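You operate a simulated robot arm through the tools that you are given. There is no shell and no other tool. Be economical: measure what you need, move in short steps, check, and stop when the job is done.

You run a simulated robot arm. Do the job below in one go: nothing can be reset, and whatever is moved stays where it is left.

## Task
Put one of the glands from the top of the long table on top of the grey flange there.

Only the result counts: the job must be done as asked and must still hold three seconds after the hand-in. Knocking over, shifting, dropping, spilling or breaking anything else fails it.

## Robot
A 7-joint arm with a two-finger parallel gripper, fixed in place. Base frame: the origin is at the foot of the arm, x ahead of it, y to its left, z up. Readings come in cm, rad, newtons and seconds.
With the tool pointing down near the work surface it reaches from about 24 to 62 cm from the base axis. Its first joint turns from -1.152 to 1.152 rad. Payload 2.6 kg.
The tool frame sits at the grasp point between the pads (the TCP): z along the fingers, y along the line on which they close. The tips reach 3 cm beyond it. Largest opening 9.4 cm; finger width 2.8, thickness 1; the body of the gripper, 5 by 9.6 cm, starts 5.5 cm behind the TCP.
Orientation is that of the tool frame in the base frame, as a unit quaternion [x, y, z, w]. With the fingers straight down and closing along the base's y, the tool's x points along the base's -x, its y along +y and its z along -z.

## Interface
- The arm moves only by the tool apply_moves. Its argument "motion" is a list that holds one entry, the list of rows, each a list of 7 numbers: the shift along the tool's x, y, z in cm, then the turn, a rotation vector about the tool's x, y, z in rad, then the finger opening in cm, from 0 to 9.4. In form: [[[dx, dy, dz, wx, wy, wz, gripper], ...]]. A call has 1 to 10 rows; each row shifts and turns the commanded pose from where the row before left it, along the tool's axes as they then stand. A row lasts 0.2 s, in which the tool goes at most 5 cm and 0.15 rad; a call with a longer step from one row to the next is refused whole, and so is a gripper value outside its range. Where a pose cannot be reached the arm comes as near as it can. A force on the tool above 40 N (or 10 N above the force at the start of the call, whichever is more), or a blocked arm, ends the call early, and 0.2 s more pass. Each finger travels about 7.2 cm/s and halts on what it meets, pressing with about 28 N; the grip force reading is that of the motor and also rises with nothing between the fingers. The clock runs only during rows and for 0.2 s after the last one: add rows that do not move to give the fingers time. It gives the time, the measured TCP pose, the force on the tool (base axes), the opening and the grip force at its end, in the units of the frame above (readings bear some noise).
- Cameras (640 x 400 px; columns grow to the right, rows downward): "scene" is fixed at [1.79, 41.96, 56.35]; the picture's right is [-0.91, -0.41, 0.00], its down [-0.23, 0.52, -0.82] and it looks along [0.34, -0.75, -0.57] (base axes); focal length 366 px, centre (320, 200). "wrist" rides on the gripper at [7.6, 1.4, -10.2] in the tool frame; the picture's right is [-0.18, 0.98, 0.00], its down [-0.75, -0.14, -0.64] and it looks along [-0.63, -0.12, 0.77] (tool axes); focal length 243 px, centre (320, 200). There is no depth. A picture from a camera that has moved, and an enlarged one, comes with that camera's place and axes in the base frame and with its lens.
- capture(camera): a new picture of that camera. The clock stands still meanwhile.
- inspect(camera, box): a new picture of the part [left, top, right, bottom] of that camera's present view, enlarged. The clock stands still meanwhile.
- finish_job(): hands the job in; it is judged then, once.

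Go step by step. Nothing tells you positions but the pictures and the camera data: compare them with the known pose of the tool, close in by small moves and look again before you grip or let go. The budget is 90 turns and 36 pictures, counting those below and the enlarged ones. Unless the task says otherwise, let go and move clear before handing in, and close with one line.

The tools are called after "Emit:" by a JSON object that holds its "method" and its "body". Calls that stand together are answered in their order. apply_moves: Moves the arm, as the interface text tells. Its arguments: {"type":"object","properties":{"motion":{"type":"array","items":{"type":"array","items":{"type":"array","items":{"type":"number"}}}}},"required":["motion"]} The other tools are called the same way: capture (camera) takes a picture; inspect (camera, box) takes an enlarged picture of a part of a camera's view; finish_job () hands the job in.

At the start:

```text
t: 0.0
tool_pos: [39.37, -15.52, 24.6]
orientation: [-0.001, 1.0, 0.0, 0.001]
force: [-0.3, 0.3, 0.1]
gripper_width: 9.42
finger_force: 0.0
```

scene: 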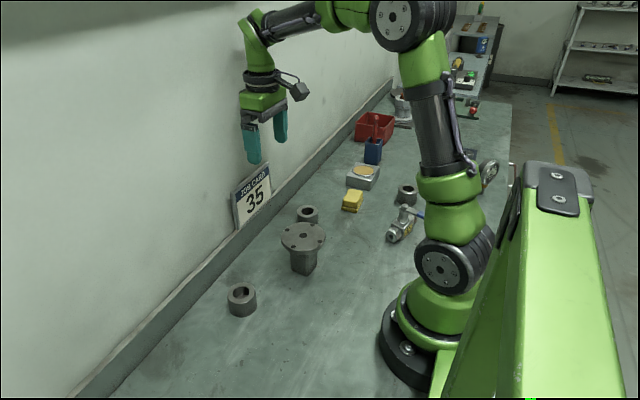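
wrist: 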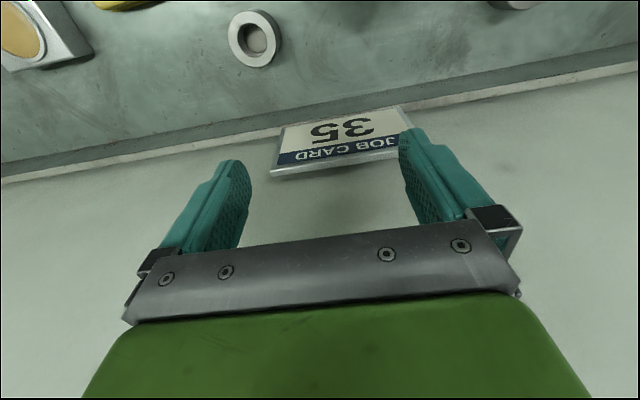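

I see three grey rings (glands) on the table and a grey flange on a stem near (29,-9). I'll take a closer look at them first.

Emit:
{"method": "inspect", "body": {"camera": "scene", "box": [200, 180, 360, 330]}}

Emit:
{"method": "inspect", "body": {"camera": "scene", "box": [330, 80, 510, 250]}}

```text
2.67 times, centred on (280, 255) of scene
camera zoom: at [1.79, 41.96, 56.35], right [-0.91, -0.41, 0.0], down [-0.23, 0.52, -0.82], along [0.34, -0.75, -0.57], focal length 976 px, centre (427, 53)
```

zoom: 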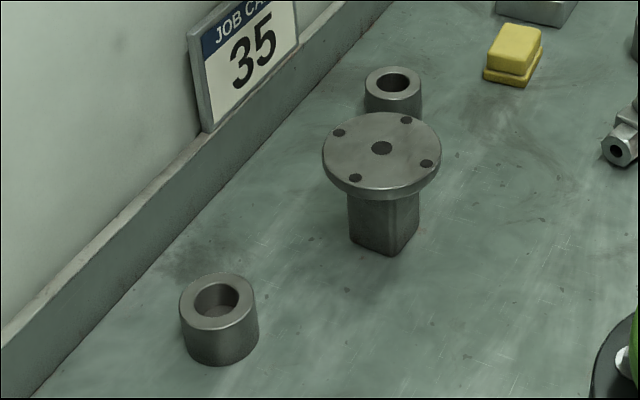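

```text
2.35 times, centred on (420, 165) of scene
camera zoom: at [1.79, 41.96, 56.35], right [-0.91, -0.41, 0.0], down [-0.23, 0.52, -0.82], along [0.34, -0.75, -0.57], focal length 861 px, centre (85, 282)
```

zoom: 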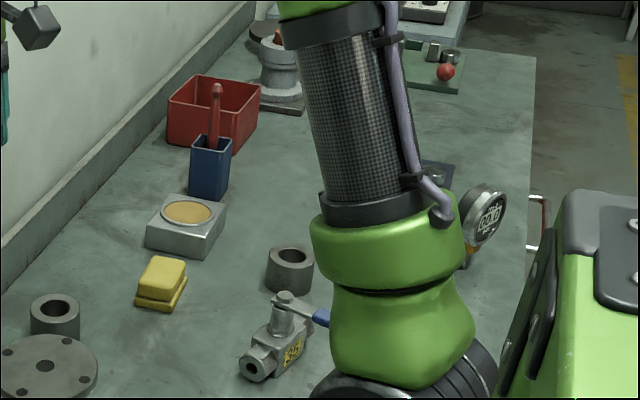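

The nearest gland stands free at about (33.7, 6.8), roughly 5.4 cm across and 4.6 cm high. The flange top is near (28, -7.4), z about 9. I'll move above that gland and look with the wrist camera.

Emit:
{"method": "apply_moves", "body": {"motion": [[[0.8, 3.2, 0, 0, 0, 0, 9.4], [0.8, 3.2, 0, 0, 0, 0, 9.4], [0.8, 3.2, 0, 0, 0, 0, 9.4], [0.8, 3.2, 0, 0, 0, 0, 9.4], [0.8, 3.2, 0, 0, 0, 0, 9.4], [0.8, 3.2, 0, 0, 0, 0, 9.4], [0.9, 3.1, 0, 0, 0, 0, 9.4], [0, 0, 4, 0, 0, 0, 9.4], [0, 0, 4, 0, 0, 0, 9.4], [0, 0, 3, 0, 0, 0, 9.4]]]}}

Emit:
{"method": "capture", "body": {"camera": "wrist"}}

Emit:
{"method": "capture", "body": {"camera": "scene"}}

```text
t: 2.2
tool_pos: [33.57, 6.74, 13.65]
orientation: [0.0, 1.0, 0.0, 0.0]
force: [0.6, -0.8, 0.3]
gripper_width: 9.38
finger_force: 0.0
```

```text
31 pictures are left
camera wrist: at [25.93, 8.15, 23.81], right [0.18, 0.98, 0.0], down [0.75, -0.14, 0.64], along [0.63, -0.12, -0.77], focal length 243 px, centre (320, 200)
```

wrist: 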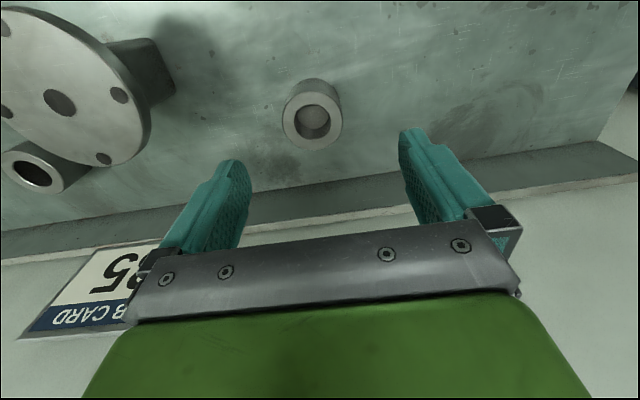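

```text
30 pictures are left
```

scene: 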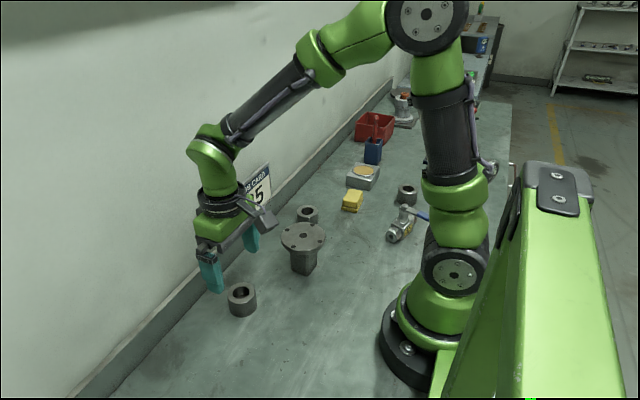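

The wrist view puts the gland near (33.6, 6.0), while the scene view says y = 6.8. I'll go lower, with the tips still above it, and compare again.

Emit:
{"method": "apply_moves", "body": {"motion": [[[0, -0.2, 2, 0, 0, 0, 9.4], [0, -0.2, 2, 0, 0, 0, 9.4], [0, 0, 0.6, 0, 0, 0, 9.4]]]}}

Emit:
{"method": "capture", "body": {"camera": "wrist"}}

Emit:
{"method": "inspect", "body": {"camera": "scene", "box": [180, 200, 340, 300]}}

```text
t: 3.0
tool_pos: [33.63, 6.35, 9.06]
orientation: [0.0, 1.0, 0.0, 0.0]
force: [0.2, -0.1, -0.2]
gripper_width: 9.39
finger_force: 0.0
```

```text
29 pictures are left
camera wrist: at [25.94, 7.84, 19.24], right [0.18, 0.98, 0.0], down [0.75, -0.14, 0.64], along [0.63, -0.12, -0.77], focal length 243 px, centre (320, 200)
```

wrist: 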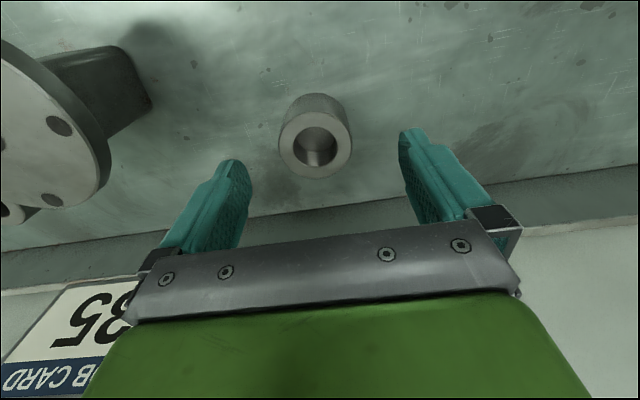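

```text
4.00 times, centred on (260, 250) of scene
camera zoom: at [1.79, 41.96, 56.35], right [-0.91, -0.41, 0.0], down [-0.23, 0.52, -0.82], along [0.34, -0.75, -0.57], focal length 1463 px, centre (560, 0)
```

zoom: 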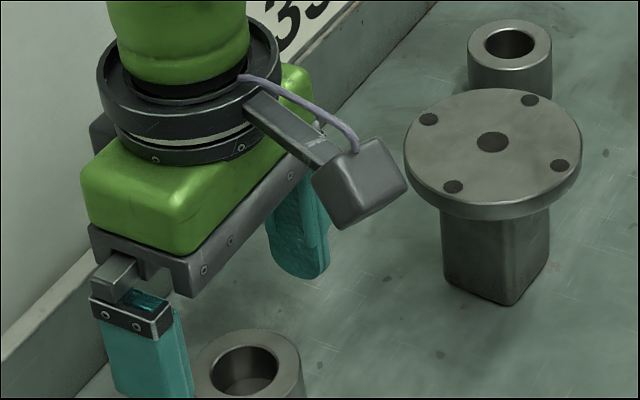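

Combining both views, the gland is about 3.4 cm high and centred near (33.85, 5.95). I'll centre on it and lower the fingers partway around it.

Emit:
{"method": "apply_moves", "body": {"motion": [[[-0.2, -0.4, 0, 0, 0, 0, 9.4], [0, 0, 1.5, 0, 0, 0, 9.4], [0, 0, 1.5, 0, 0, 0, 9.4], [0, 0, 0.7, 0, 0, 0, 9.4]]]}}

Emit:
{"method": "capture", "body": {"camera": "wrist"}}

Emit:
{"method": "inspect", "body": {"camera": "scene", "box": [180, 230, 340, 330]}}

```text
t: 4.0
tool_pos: [33.68, 5.98, 5.23]
orientation: [0.0, 1.0, 0.0, 0.0]
force: [0.5, -0.5, -0.8]
gripper_width: 9.38
finger_force: 0.0
```

```text
27 pictures are left
camera wrist: at [26.06, 7.35, 15.46], right [0.18, 0.98, 0.0], down [0.75, -0.14, 0.64], along [0.63, -0.12, -0.77], focal length 243 px, centre (320, 200)
```

wrist: 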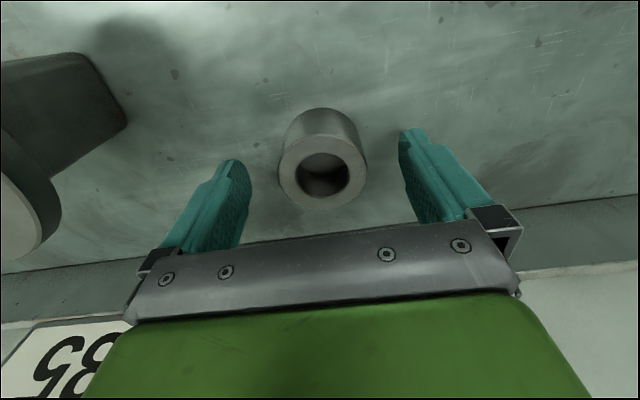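

```text
4.00 times, centred on (260, 280) of scene
camera zoom: at [1.79, 41.96, 56.35], right [-0.91, -0.41, 0.0], down [-0.23, 0.52, -0.82], along [0.34, -0.75, -0.57], focal length 1463 px, centre (560, -120)
```

zoom: 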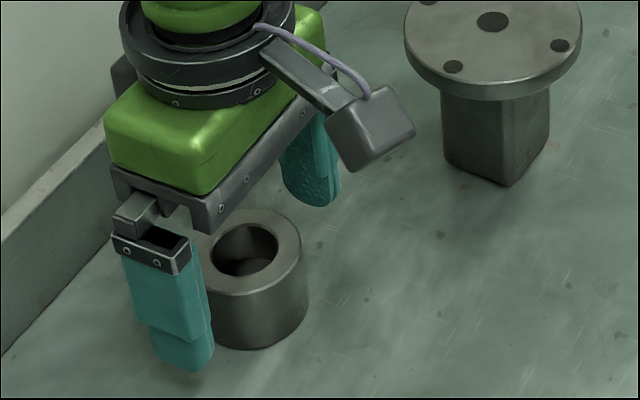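

The gland sits centred between the fingers, at about (33.8, 6.0). I'll lower to z of about 3.6 and close.

Emit:
{"method": "apply_moves", "body": {"motion": [[[-0.1, 0, 0.9, 0, 0, 0, 9.4], [0, 0, 0.75, 0, 0, 0, 9.4], [0, 0, 0, 0, 0, 0, 7], [0, 0, 0, 0, 0, 0, 6], [0, 0, 0, 0, 0, 0, 5], [0, 0, 0, 0, 0, 0, 4], [0, 0, 0, 0, 0, 0, 4]]]}}

Emit:
{"method": "capture", "body": {"camera": "wrist"}}

```text
t: 5.6
tool_pos: [33.89, 5.82, 3.5]
orientation: [0.001, 1.0, 0.0, 0.001]
force: [-0.4, 0.9, 0.5]
gripper_width: 5.14
finger_force: 27.5
```

```text
25 pictures are left
camera wrist: at [26.12, 7.35, 13.84], right [0.18, 0.98, 0.0], down [0.75, -0.14, 0.64], along [0.63, -0.12, -0.77], focal length 243 px, centre (320, 200)
```

wrist: 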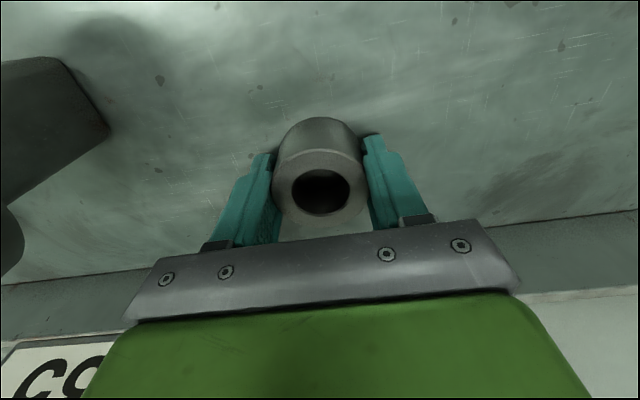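

The gland is held (5.14 cm wide) and centred on the TCP. I'll lift it high and carry it to above the flange.

Emit:
{"method": "apply_moves", "body": {"motion": [[[0, 0, -2, 0, 0, 0, 4], [0, 0, -3, 0, 0, 0, 4], [0, 0, -3.5, 0, 0, 0, 4], [0, 0, -3.5, 0, 0, 0, 4], [0, 0, -3.5, 0, 0, 0, 4], [0, 0, 0, 0, 0, 0, 4]]]}}

Emit:
{"method": "apply_moves", "body": {"motion": [[[0.9, -2.2, 0, 0, 0, 0, 4], [1, -2.3, 0, 0, 0, 0, 4], [1, -2.3, 0, 0, 0, 0, 4], [1, -2.3, 0, 0, 0, 0, 4], [1, -2.3, 0, 0, 0, 0, 4], [0.9, -2.2, 0, 0, 0, 0, 4], [0, 0, 0, 0, 0, 0, 4]]]}}

Emit:
{"method": "capture", "body": {"camera": "wrist"}}

Emit:
{"method": "inspect", "body": {"camera": "scene", "box": [220, 130, 380, 290]}}

```text
t: 7.0
tool_pos: [33.81, 5.75, 19.21]
orientation: [0.0, 1.0, 0.0, 0.0]
force: [-0.4, 0.6, -4.5]
gripper_width: 5.15
finger_force: 28.1
```

```text
t: 8.6
tool_pos: [27.96, -7.67, 19.2]
orientation: [0.0, 1.0, 0.0, 0.0]
force: [0.1, -0.3, -5.3]
gripper_width: 5.14
finger_force: 28.1
```

```text
24 pictures are left
camera wrist: at [20.27, -6.31, 29.39], right [0.18, 0.98, 0.0], down [0.75, -0.14, 0.64], along [0.63, -0.12, -0.77], focal length 243 px, centre (320, 200)
```

wrist: 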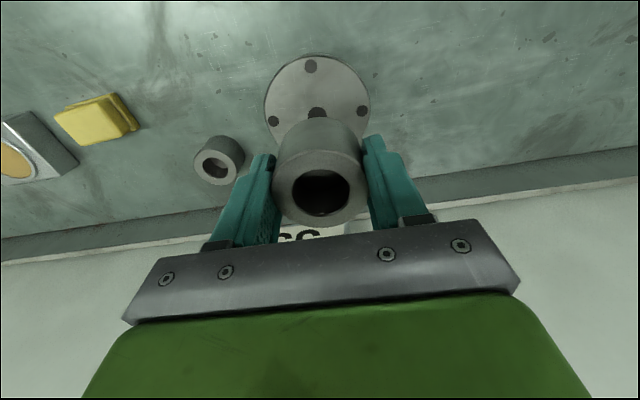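

```text
2.50 times, centred on (300, 210) of scene
camera zoom: at [1.79, 41.96, 56.35], right [-0.91, -0.41, 0.0], down [-0.23, 0.52, -0.82], along [0.34, -0.75, -0.57], focal length 914 px, centre (370, 175)
```

zoom: 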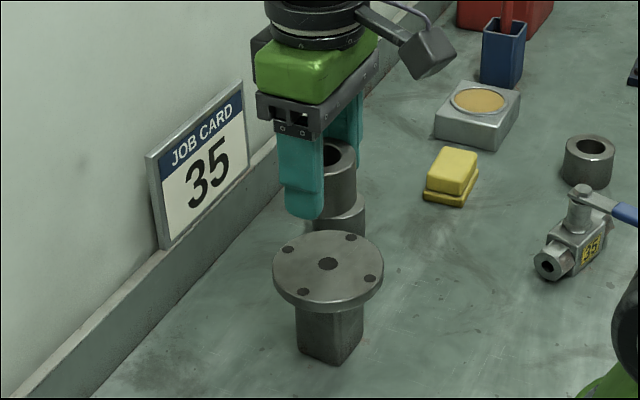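

The flange centre comes out near (28.05, -7.95), with its top at about z = 8.7. I'll align over it and lower until the gland bottom is about 2 cm above.

Emit:
{"method": "apply_moves", "body": {"motion": [[[-0.1, -0.3, 1, 0, 0, 0, 4], [0, 0, 2, 0, 0, 0, 4], [0, 0, 1.7, 0, 0, 0, 4], [0, 0, 0, 0, 0, 0, 4]]]}}

Emit:
{"method": "capture", "body": {"camera": "wrist"}}

Emit:
{"method": "inspect", "body": {"camera": "scene", "box": [250, 170, 360, 290]}}

```text
t: 9.6
tool_pos: [28.03, -8.05, 14.32]
orientation: [0.0, 1.0, 0.0, 0.0]
force: [-0.4, 0.1, -4.8]
gripper_width: 5.14
finger_force: 27.9
```

```text
22 pictures are left
camera wrist: at [20.5, -6.56, 24.65], right [0.18, 0.98, 0.0], down [0.75, -0.14, 0.64], along [0.63, -0.12, -0.77], focal length 243 px, centre (320, 200)
```

wrist: 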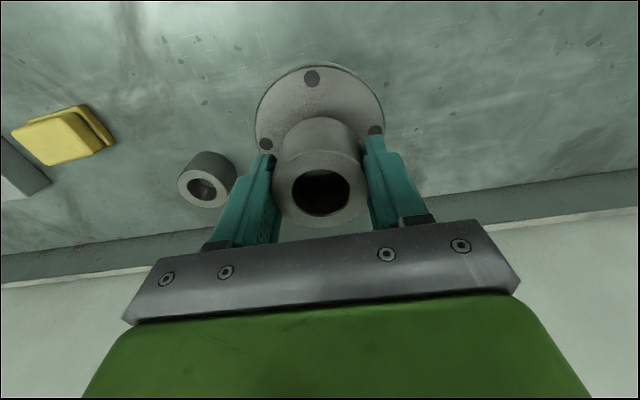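

```text
3.33 times, centred on (305, 230) of scene
camera zoom: at [1.79, 41.96, 56.35], right [-0.91, -0.41, 0.0], down [-0.23, 0.52, -0.82], along [0.34, -0.75, -0.57], focal length 1219 px, centre (370, 100)
```

zoom: 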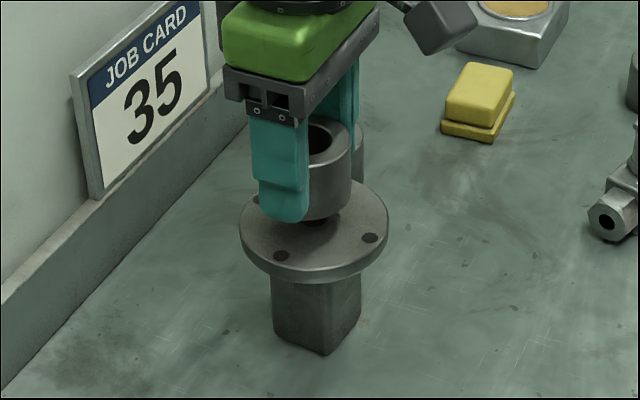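

The flange centre still reads about (28.0, -8.0), right under the gland. I'll descend in small steps and watch the force.

Emit:
{"method": "apply_moves", "body": {"motion": [[[0, 0, 0.5, 0, 0, 0, 4], [0, 0, 0.5, 0, 0, 0, 4], [0, 0, 0.3, 0, 0, 0, 4], [0, 0, 0, 0, 0, 0, 4]]]}}

Emit:
{"method": "inspect", "body": {"camera": "scene", "box": [260, 190, 350, 270]}}

```text
t: 10.6
tool_pos: [28.17, -8.07, 13.04]
orientation: [0.0, 1.0, 0.0, 0.0]
force: [0.2, -0.1, -6.2]
gripper_width: 5.13
finger_force: 27.8
```

```text
5.00 times, centred on (305, 230) of scene
camera zoom: at [1.79, 41.96, 56.35], right [-0.91, -0.41, 0.0], down [-0.23, 0.52, -0.82], along [0.34, -0.75, -0.57], focal length 1829 px, centre (395, 50)
```

zoom: 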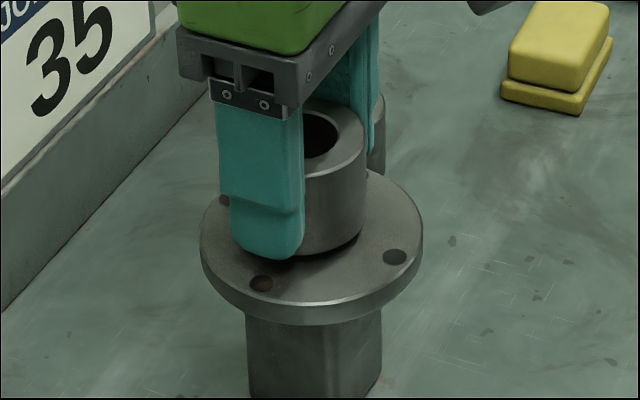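

The gland now hovers just above the flange. I'll lower it in tiny steps until it touches.

Emit:
{"method": "apply_moves", "body": {"motion": [[[0, 0, 0.15, 0, 0, 0, 4], [0, 0, 0.15, 0, 0, 0, 4], [0, 0, 0, 0, 0, 0, 4]]]}}

Emit:
{"method": "apply_moves", "body": {"motion": [[[0, 0, 0.1, 0, 0, 0, 4], [0, 0, 0.1, 0, 0, 0, 4], [0, 0, 0, 0, 0, 0, 4]]]}}

Emit:
{"method": "inspect", "body": {"camera": "scene", "box": [260, 190, 350, 270]}}

```text
t: 11.4
tool_pos: [28.19, -8.05, 12.74]
orientation: [-0.001, 1.0, 0.0, 0.0]
force: [0.0, -0.7, -4.6]
gripper_width: 5.15
finger_force: 28.4
```

```text
t: 12.2
tool_pos: [28.23, -8.03, 12.66]
orientation: [-0.001, 1.0, -0.001, 0.0]
force: [0.8, 0.3, -5.4]
gripper_width: 5.12
finger_force: 28.0
```

```text
5.00 times, centred on (305, 230) of scene
camera zoom: at [1.79, 41.96, 56.35], right [-0.91, -0.41, 0.0], down [-0.23, 0.52, -0.82], along [0.34, -0.75, -0.57], focal length 1829 px, centre (395, 50)
```

zoom: 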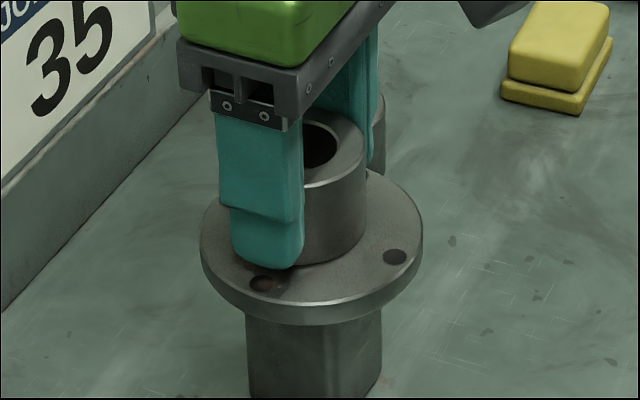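

No contact yet, since the force is still just the gland's weight. I'll keep going down.

Emit:
{"method": "apply_moves", "body": {"motion": [[[0, 0, 0.1, 0, 0, 0, 4], [0, 0, 0.1, 0, 0, 0, 4], [0, 0, 0, 0, 0, 0, 4]]]}}

Emit:
{"method": "apply_moves", "body": {"motion": [[[0, 0, 0.1, 0, 0, 0, 4], [0, 0, 0, 0, 0, 0, 4]]]}}

```text
t: 13.0
tool_pos: [28.26, -8.01, 12.46]
orientation: [0.0, 1.0, -0.001, 0.002]
force: [-2.5, -0.6, 18.2]
gripper_width: 5.13
finger_force: 28.2
```

```text
t: 13.6
tool_pos: [28.38, -7.95, 12.34]
orientation: [-0.001, 1.0, -0.001, 0.002]
force: [3.7, -2.6, 17.2]
gripper_width: 5.13
finger_force: 27.7
```

The gland touched down with the TCP at about z = 12.45, so the flange top is near 9. I'll ease off slightly and open a little.

Emit:
{"method": "apply_moves", "body": {"motion": [[[0, 0, -0.1, 0, 0, 0, 4], [0, 0, 0, 0, 0, 0, 4]]]}}

Emit:
{"method": "capture", "body": {"camera": "wrist"}}

Emit:
{"method": "inspect", "body": {"camera": "scene", "box": [260, 190, 350, 280]}}

```text
t: 14.2
tool_pos: [28.06, -8.0, 12.34]
orientation: [-0.001, 1.0, 0.001, -0.001]
force: [1.3, 0.2, -0.6]
gripper_width: 5.13
finger_force: 27.8
```

```text
18 pictures are left
camera wrist: at [20.48, -6.54, 22.62], right [0.18, 0.98, 0.0], down [0.76, -0.14, 0.64], along [0.63, -0.12, -0.77], focal length 243 px, centre (320, 200)
```

wrist: 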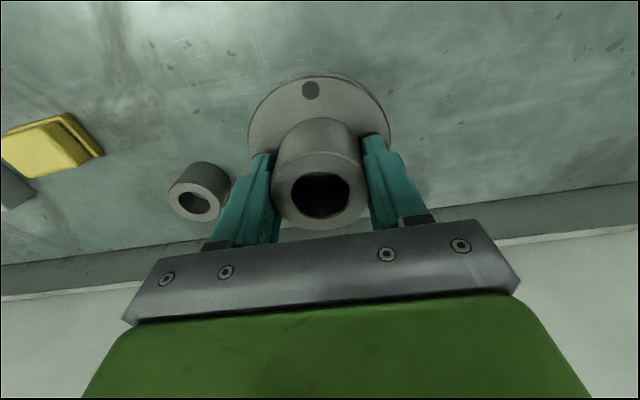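

```text
4.44 times, centred on (305, 235) of scene
camera zoom: at [1.79, 41.96, 56.35], right [-0.91, -0.41, 0.0], down [-0.23, 0.52, -0.82], along [0.34, -0.75, -0.57], focal length 1626 px, centre (387, 44)
```

zoom: 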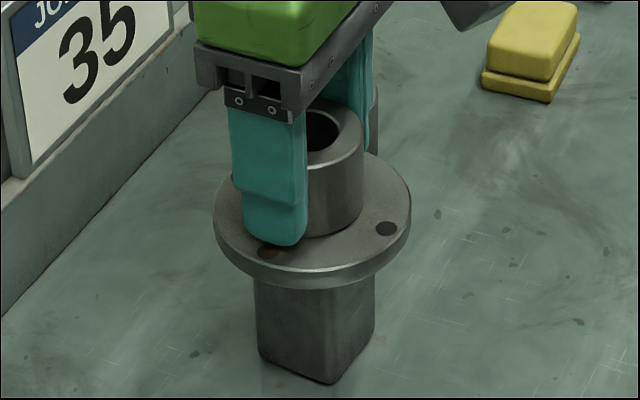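

The gland rests on the flange, fully supported and well centred. I'll open evenly and rise straight up.

Emit:
{"method": "apply_moves", "body": {"motion": [[[0, 0, 0, 0, 0, 0, 5.4], [0, 0, 0, 0, 0, 0, 6.2], [0, 0, 0, 0, 0, 0, 7], [0, 0, 0, 0, 0, 0, 7.5], [0, 0, 0, 0, 0, 0, 7.5]]]}}

Emit:
{"method": "capture", "body": {"camera": "wrist"}}

```text
t: 15.4
tool_pos: [28.15, -7.92, 12.47]
orientation: [0.0, 1.0, 0.0, 0.0]
force: [-0.8, 1.0, 0.3]
gripper_width: 7.53
finger_force: 0.1
```

```text
16 pictures are left
camera wrist: at [20.55, -6.58, 22.68], right [0.18, 0.98, 0.0], down [0.75, -0.14, 0.64], along [0.63, -0.12, -0.77], focal length 243 px, centre (320, 200)
```

wrist: 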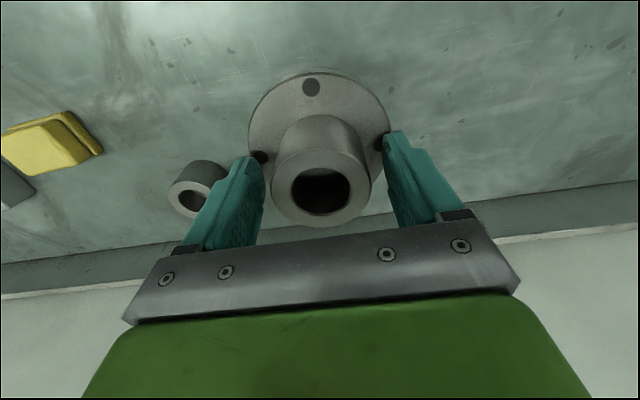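

The gland stands upright and free between the fingers. I'll rise clear and check.

Emit:
{"method": "apply_moves", "body": {"motion": [[[0, 0, -1, 0, 0, 0, 7.5], [0, 0, -2, 0, 0, 0, 7.5], [0, 0, -3, 0, 0, 0, 7.5], [0, 0, -3, 0, 0, 0, 7.5], [0, 0, -3, 0, 0, 0, 7.5], [0, 0, 0, 0, 0, 0, 7.5]]]}}

Emit:
{"method": "inspect", "body": {"camera": "scene", "box": [220, 130, 380, 290]}}

Emit:
{"method": "capture", "body": {"camera": "wrist"}}

```text
t: 16.8
tool_pos: [28.17, -8.11, 24.52]
orientation: [-0.001, 1.0, -0.001, 0.0]
force: [-0.2, 0.3, -0.8]
gripper_width: 7.5
finger_force: 0.0
```

```text
2.50 times, centred on (300, 210) of scene
camera zoom: at [1.79, 41.96, 56.35], right [-0.91, -0.41, 0.0], down [-0.23, 0.52, -0.82], along [0.34, -0.75, -0.57], focal length 914 px, centre (370, 175)
```

zoom: 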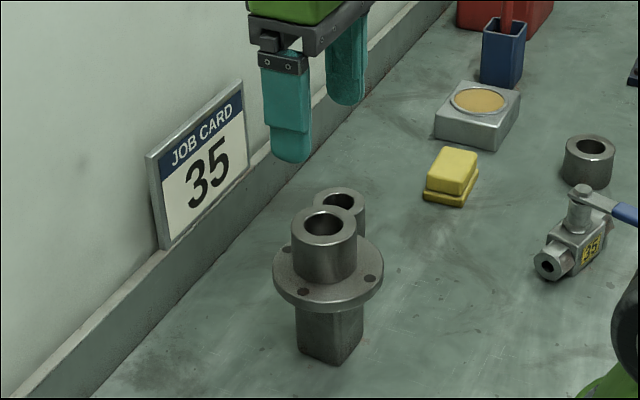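

```text
14 pictures are left
camera wrist: at [20.54, -6.57, 34.78], right [0.18, 0.98, 0.0], down [0.75, -0.14, 0.64], along [0.63, -0.12, -0.77], focal length 243 px, centre (320, 200)
```

wrist: 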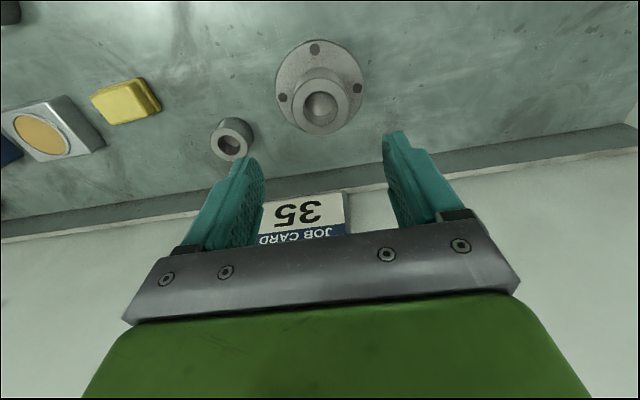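

The gland stands upright and centred on the flange, the arm is clear, and nothing else has moved. I'm handing in.

Emit:
{"method": "finish_job", "body": {}}

```text
The job is handed in.
```

One gland is standing on top of the grey flange; the gripper has let go and moved clear.
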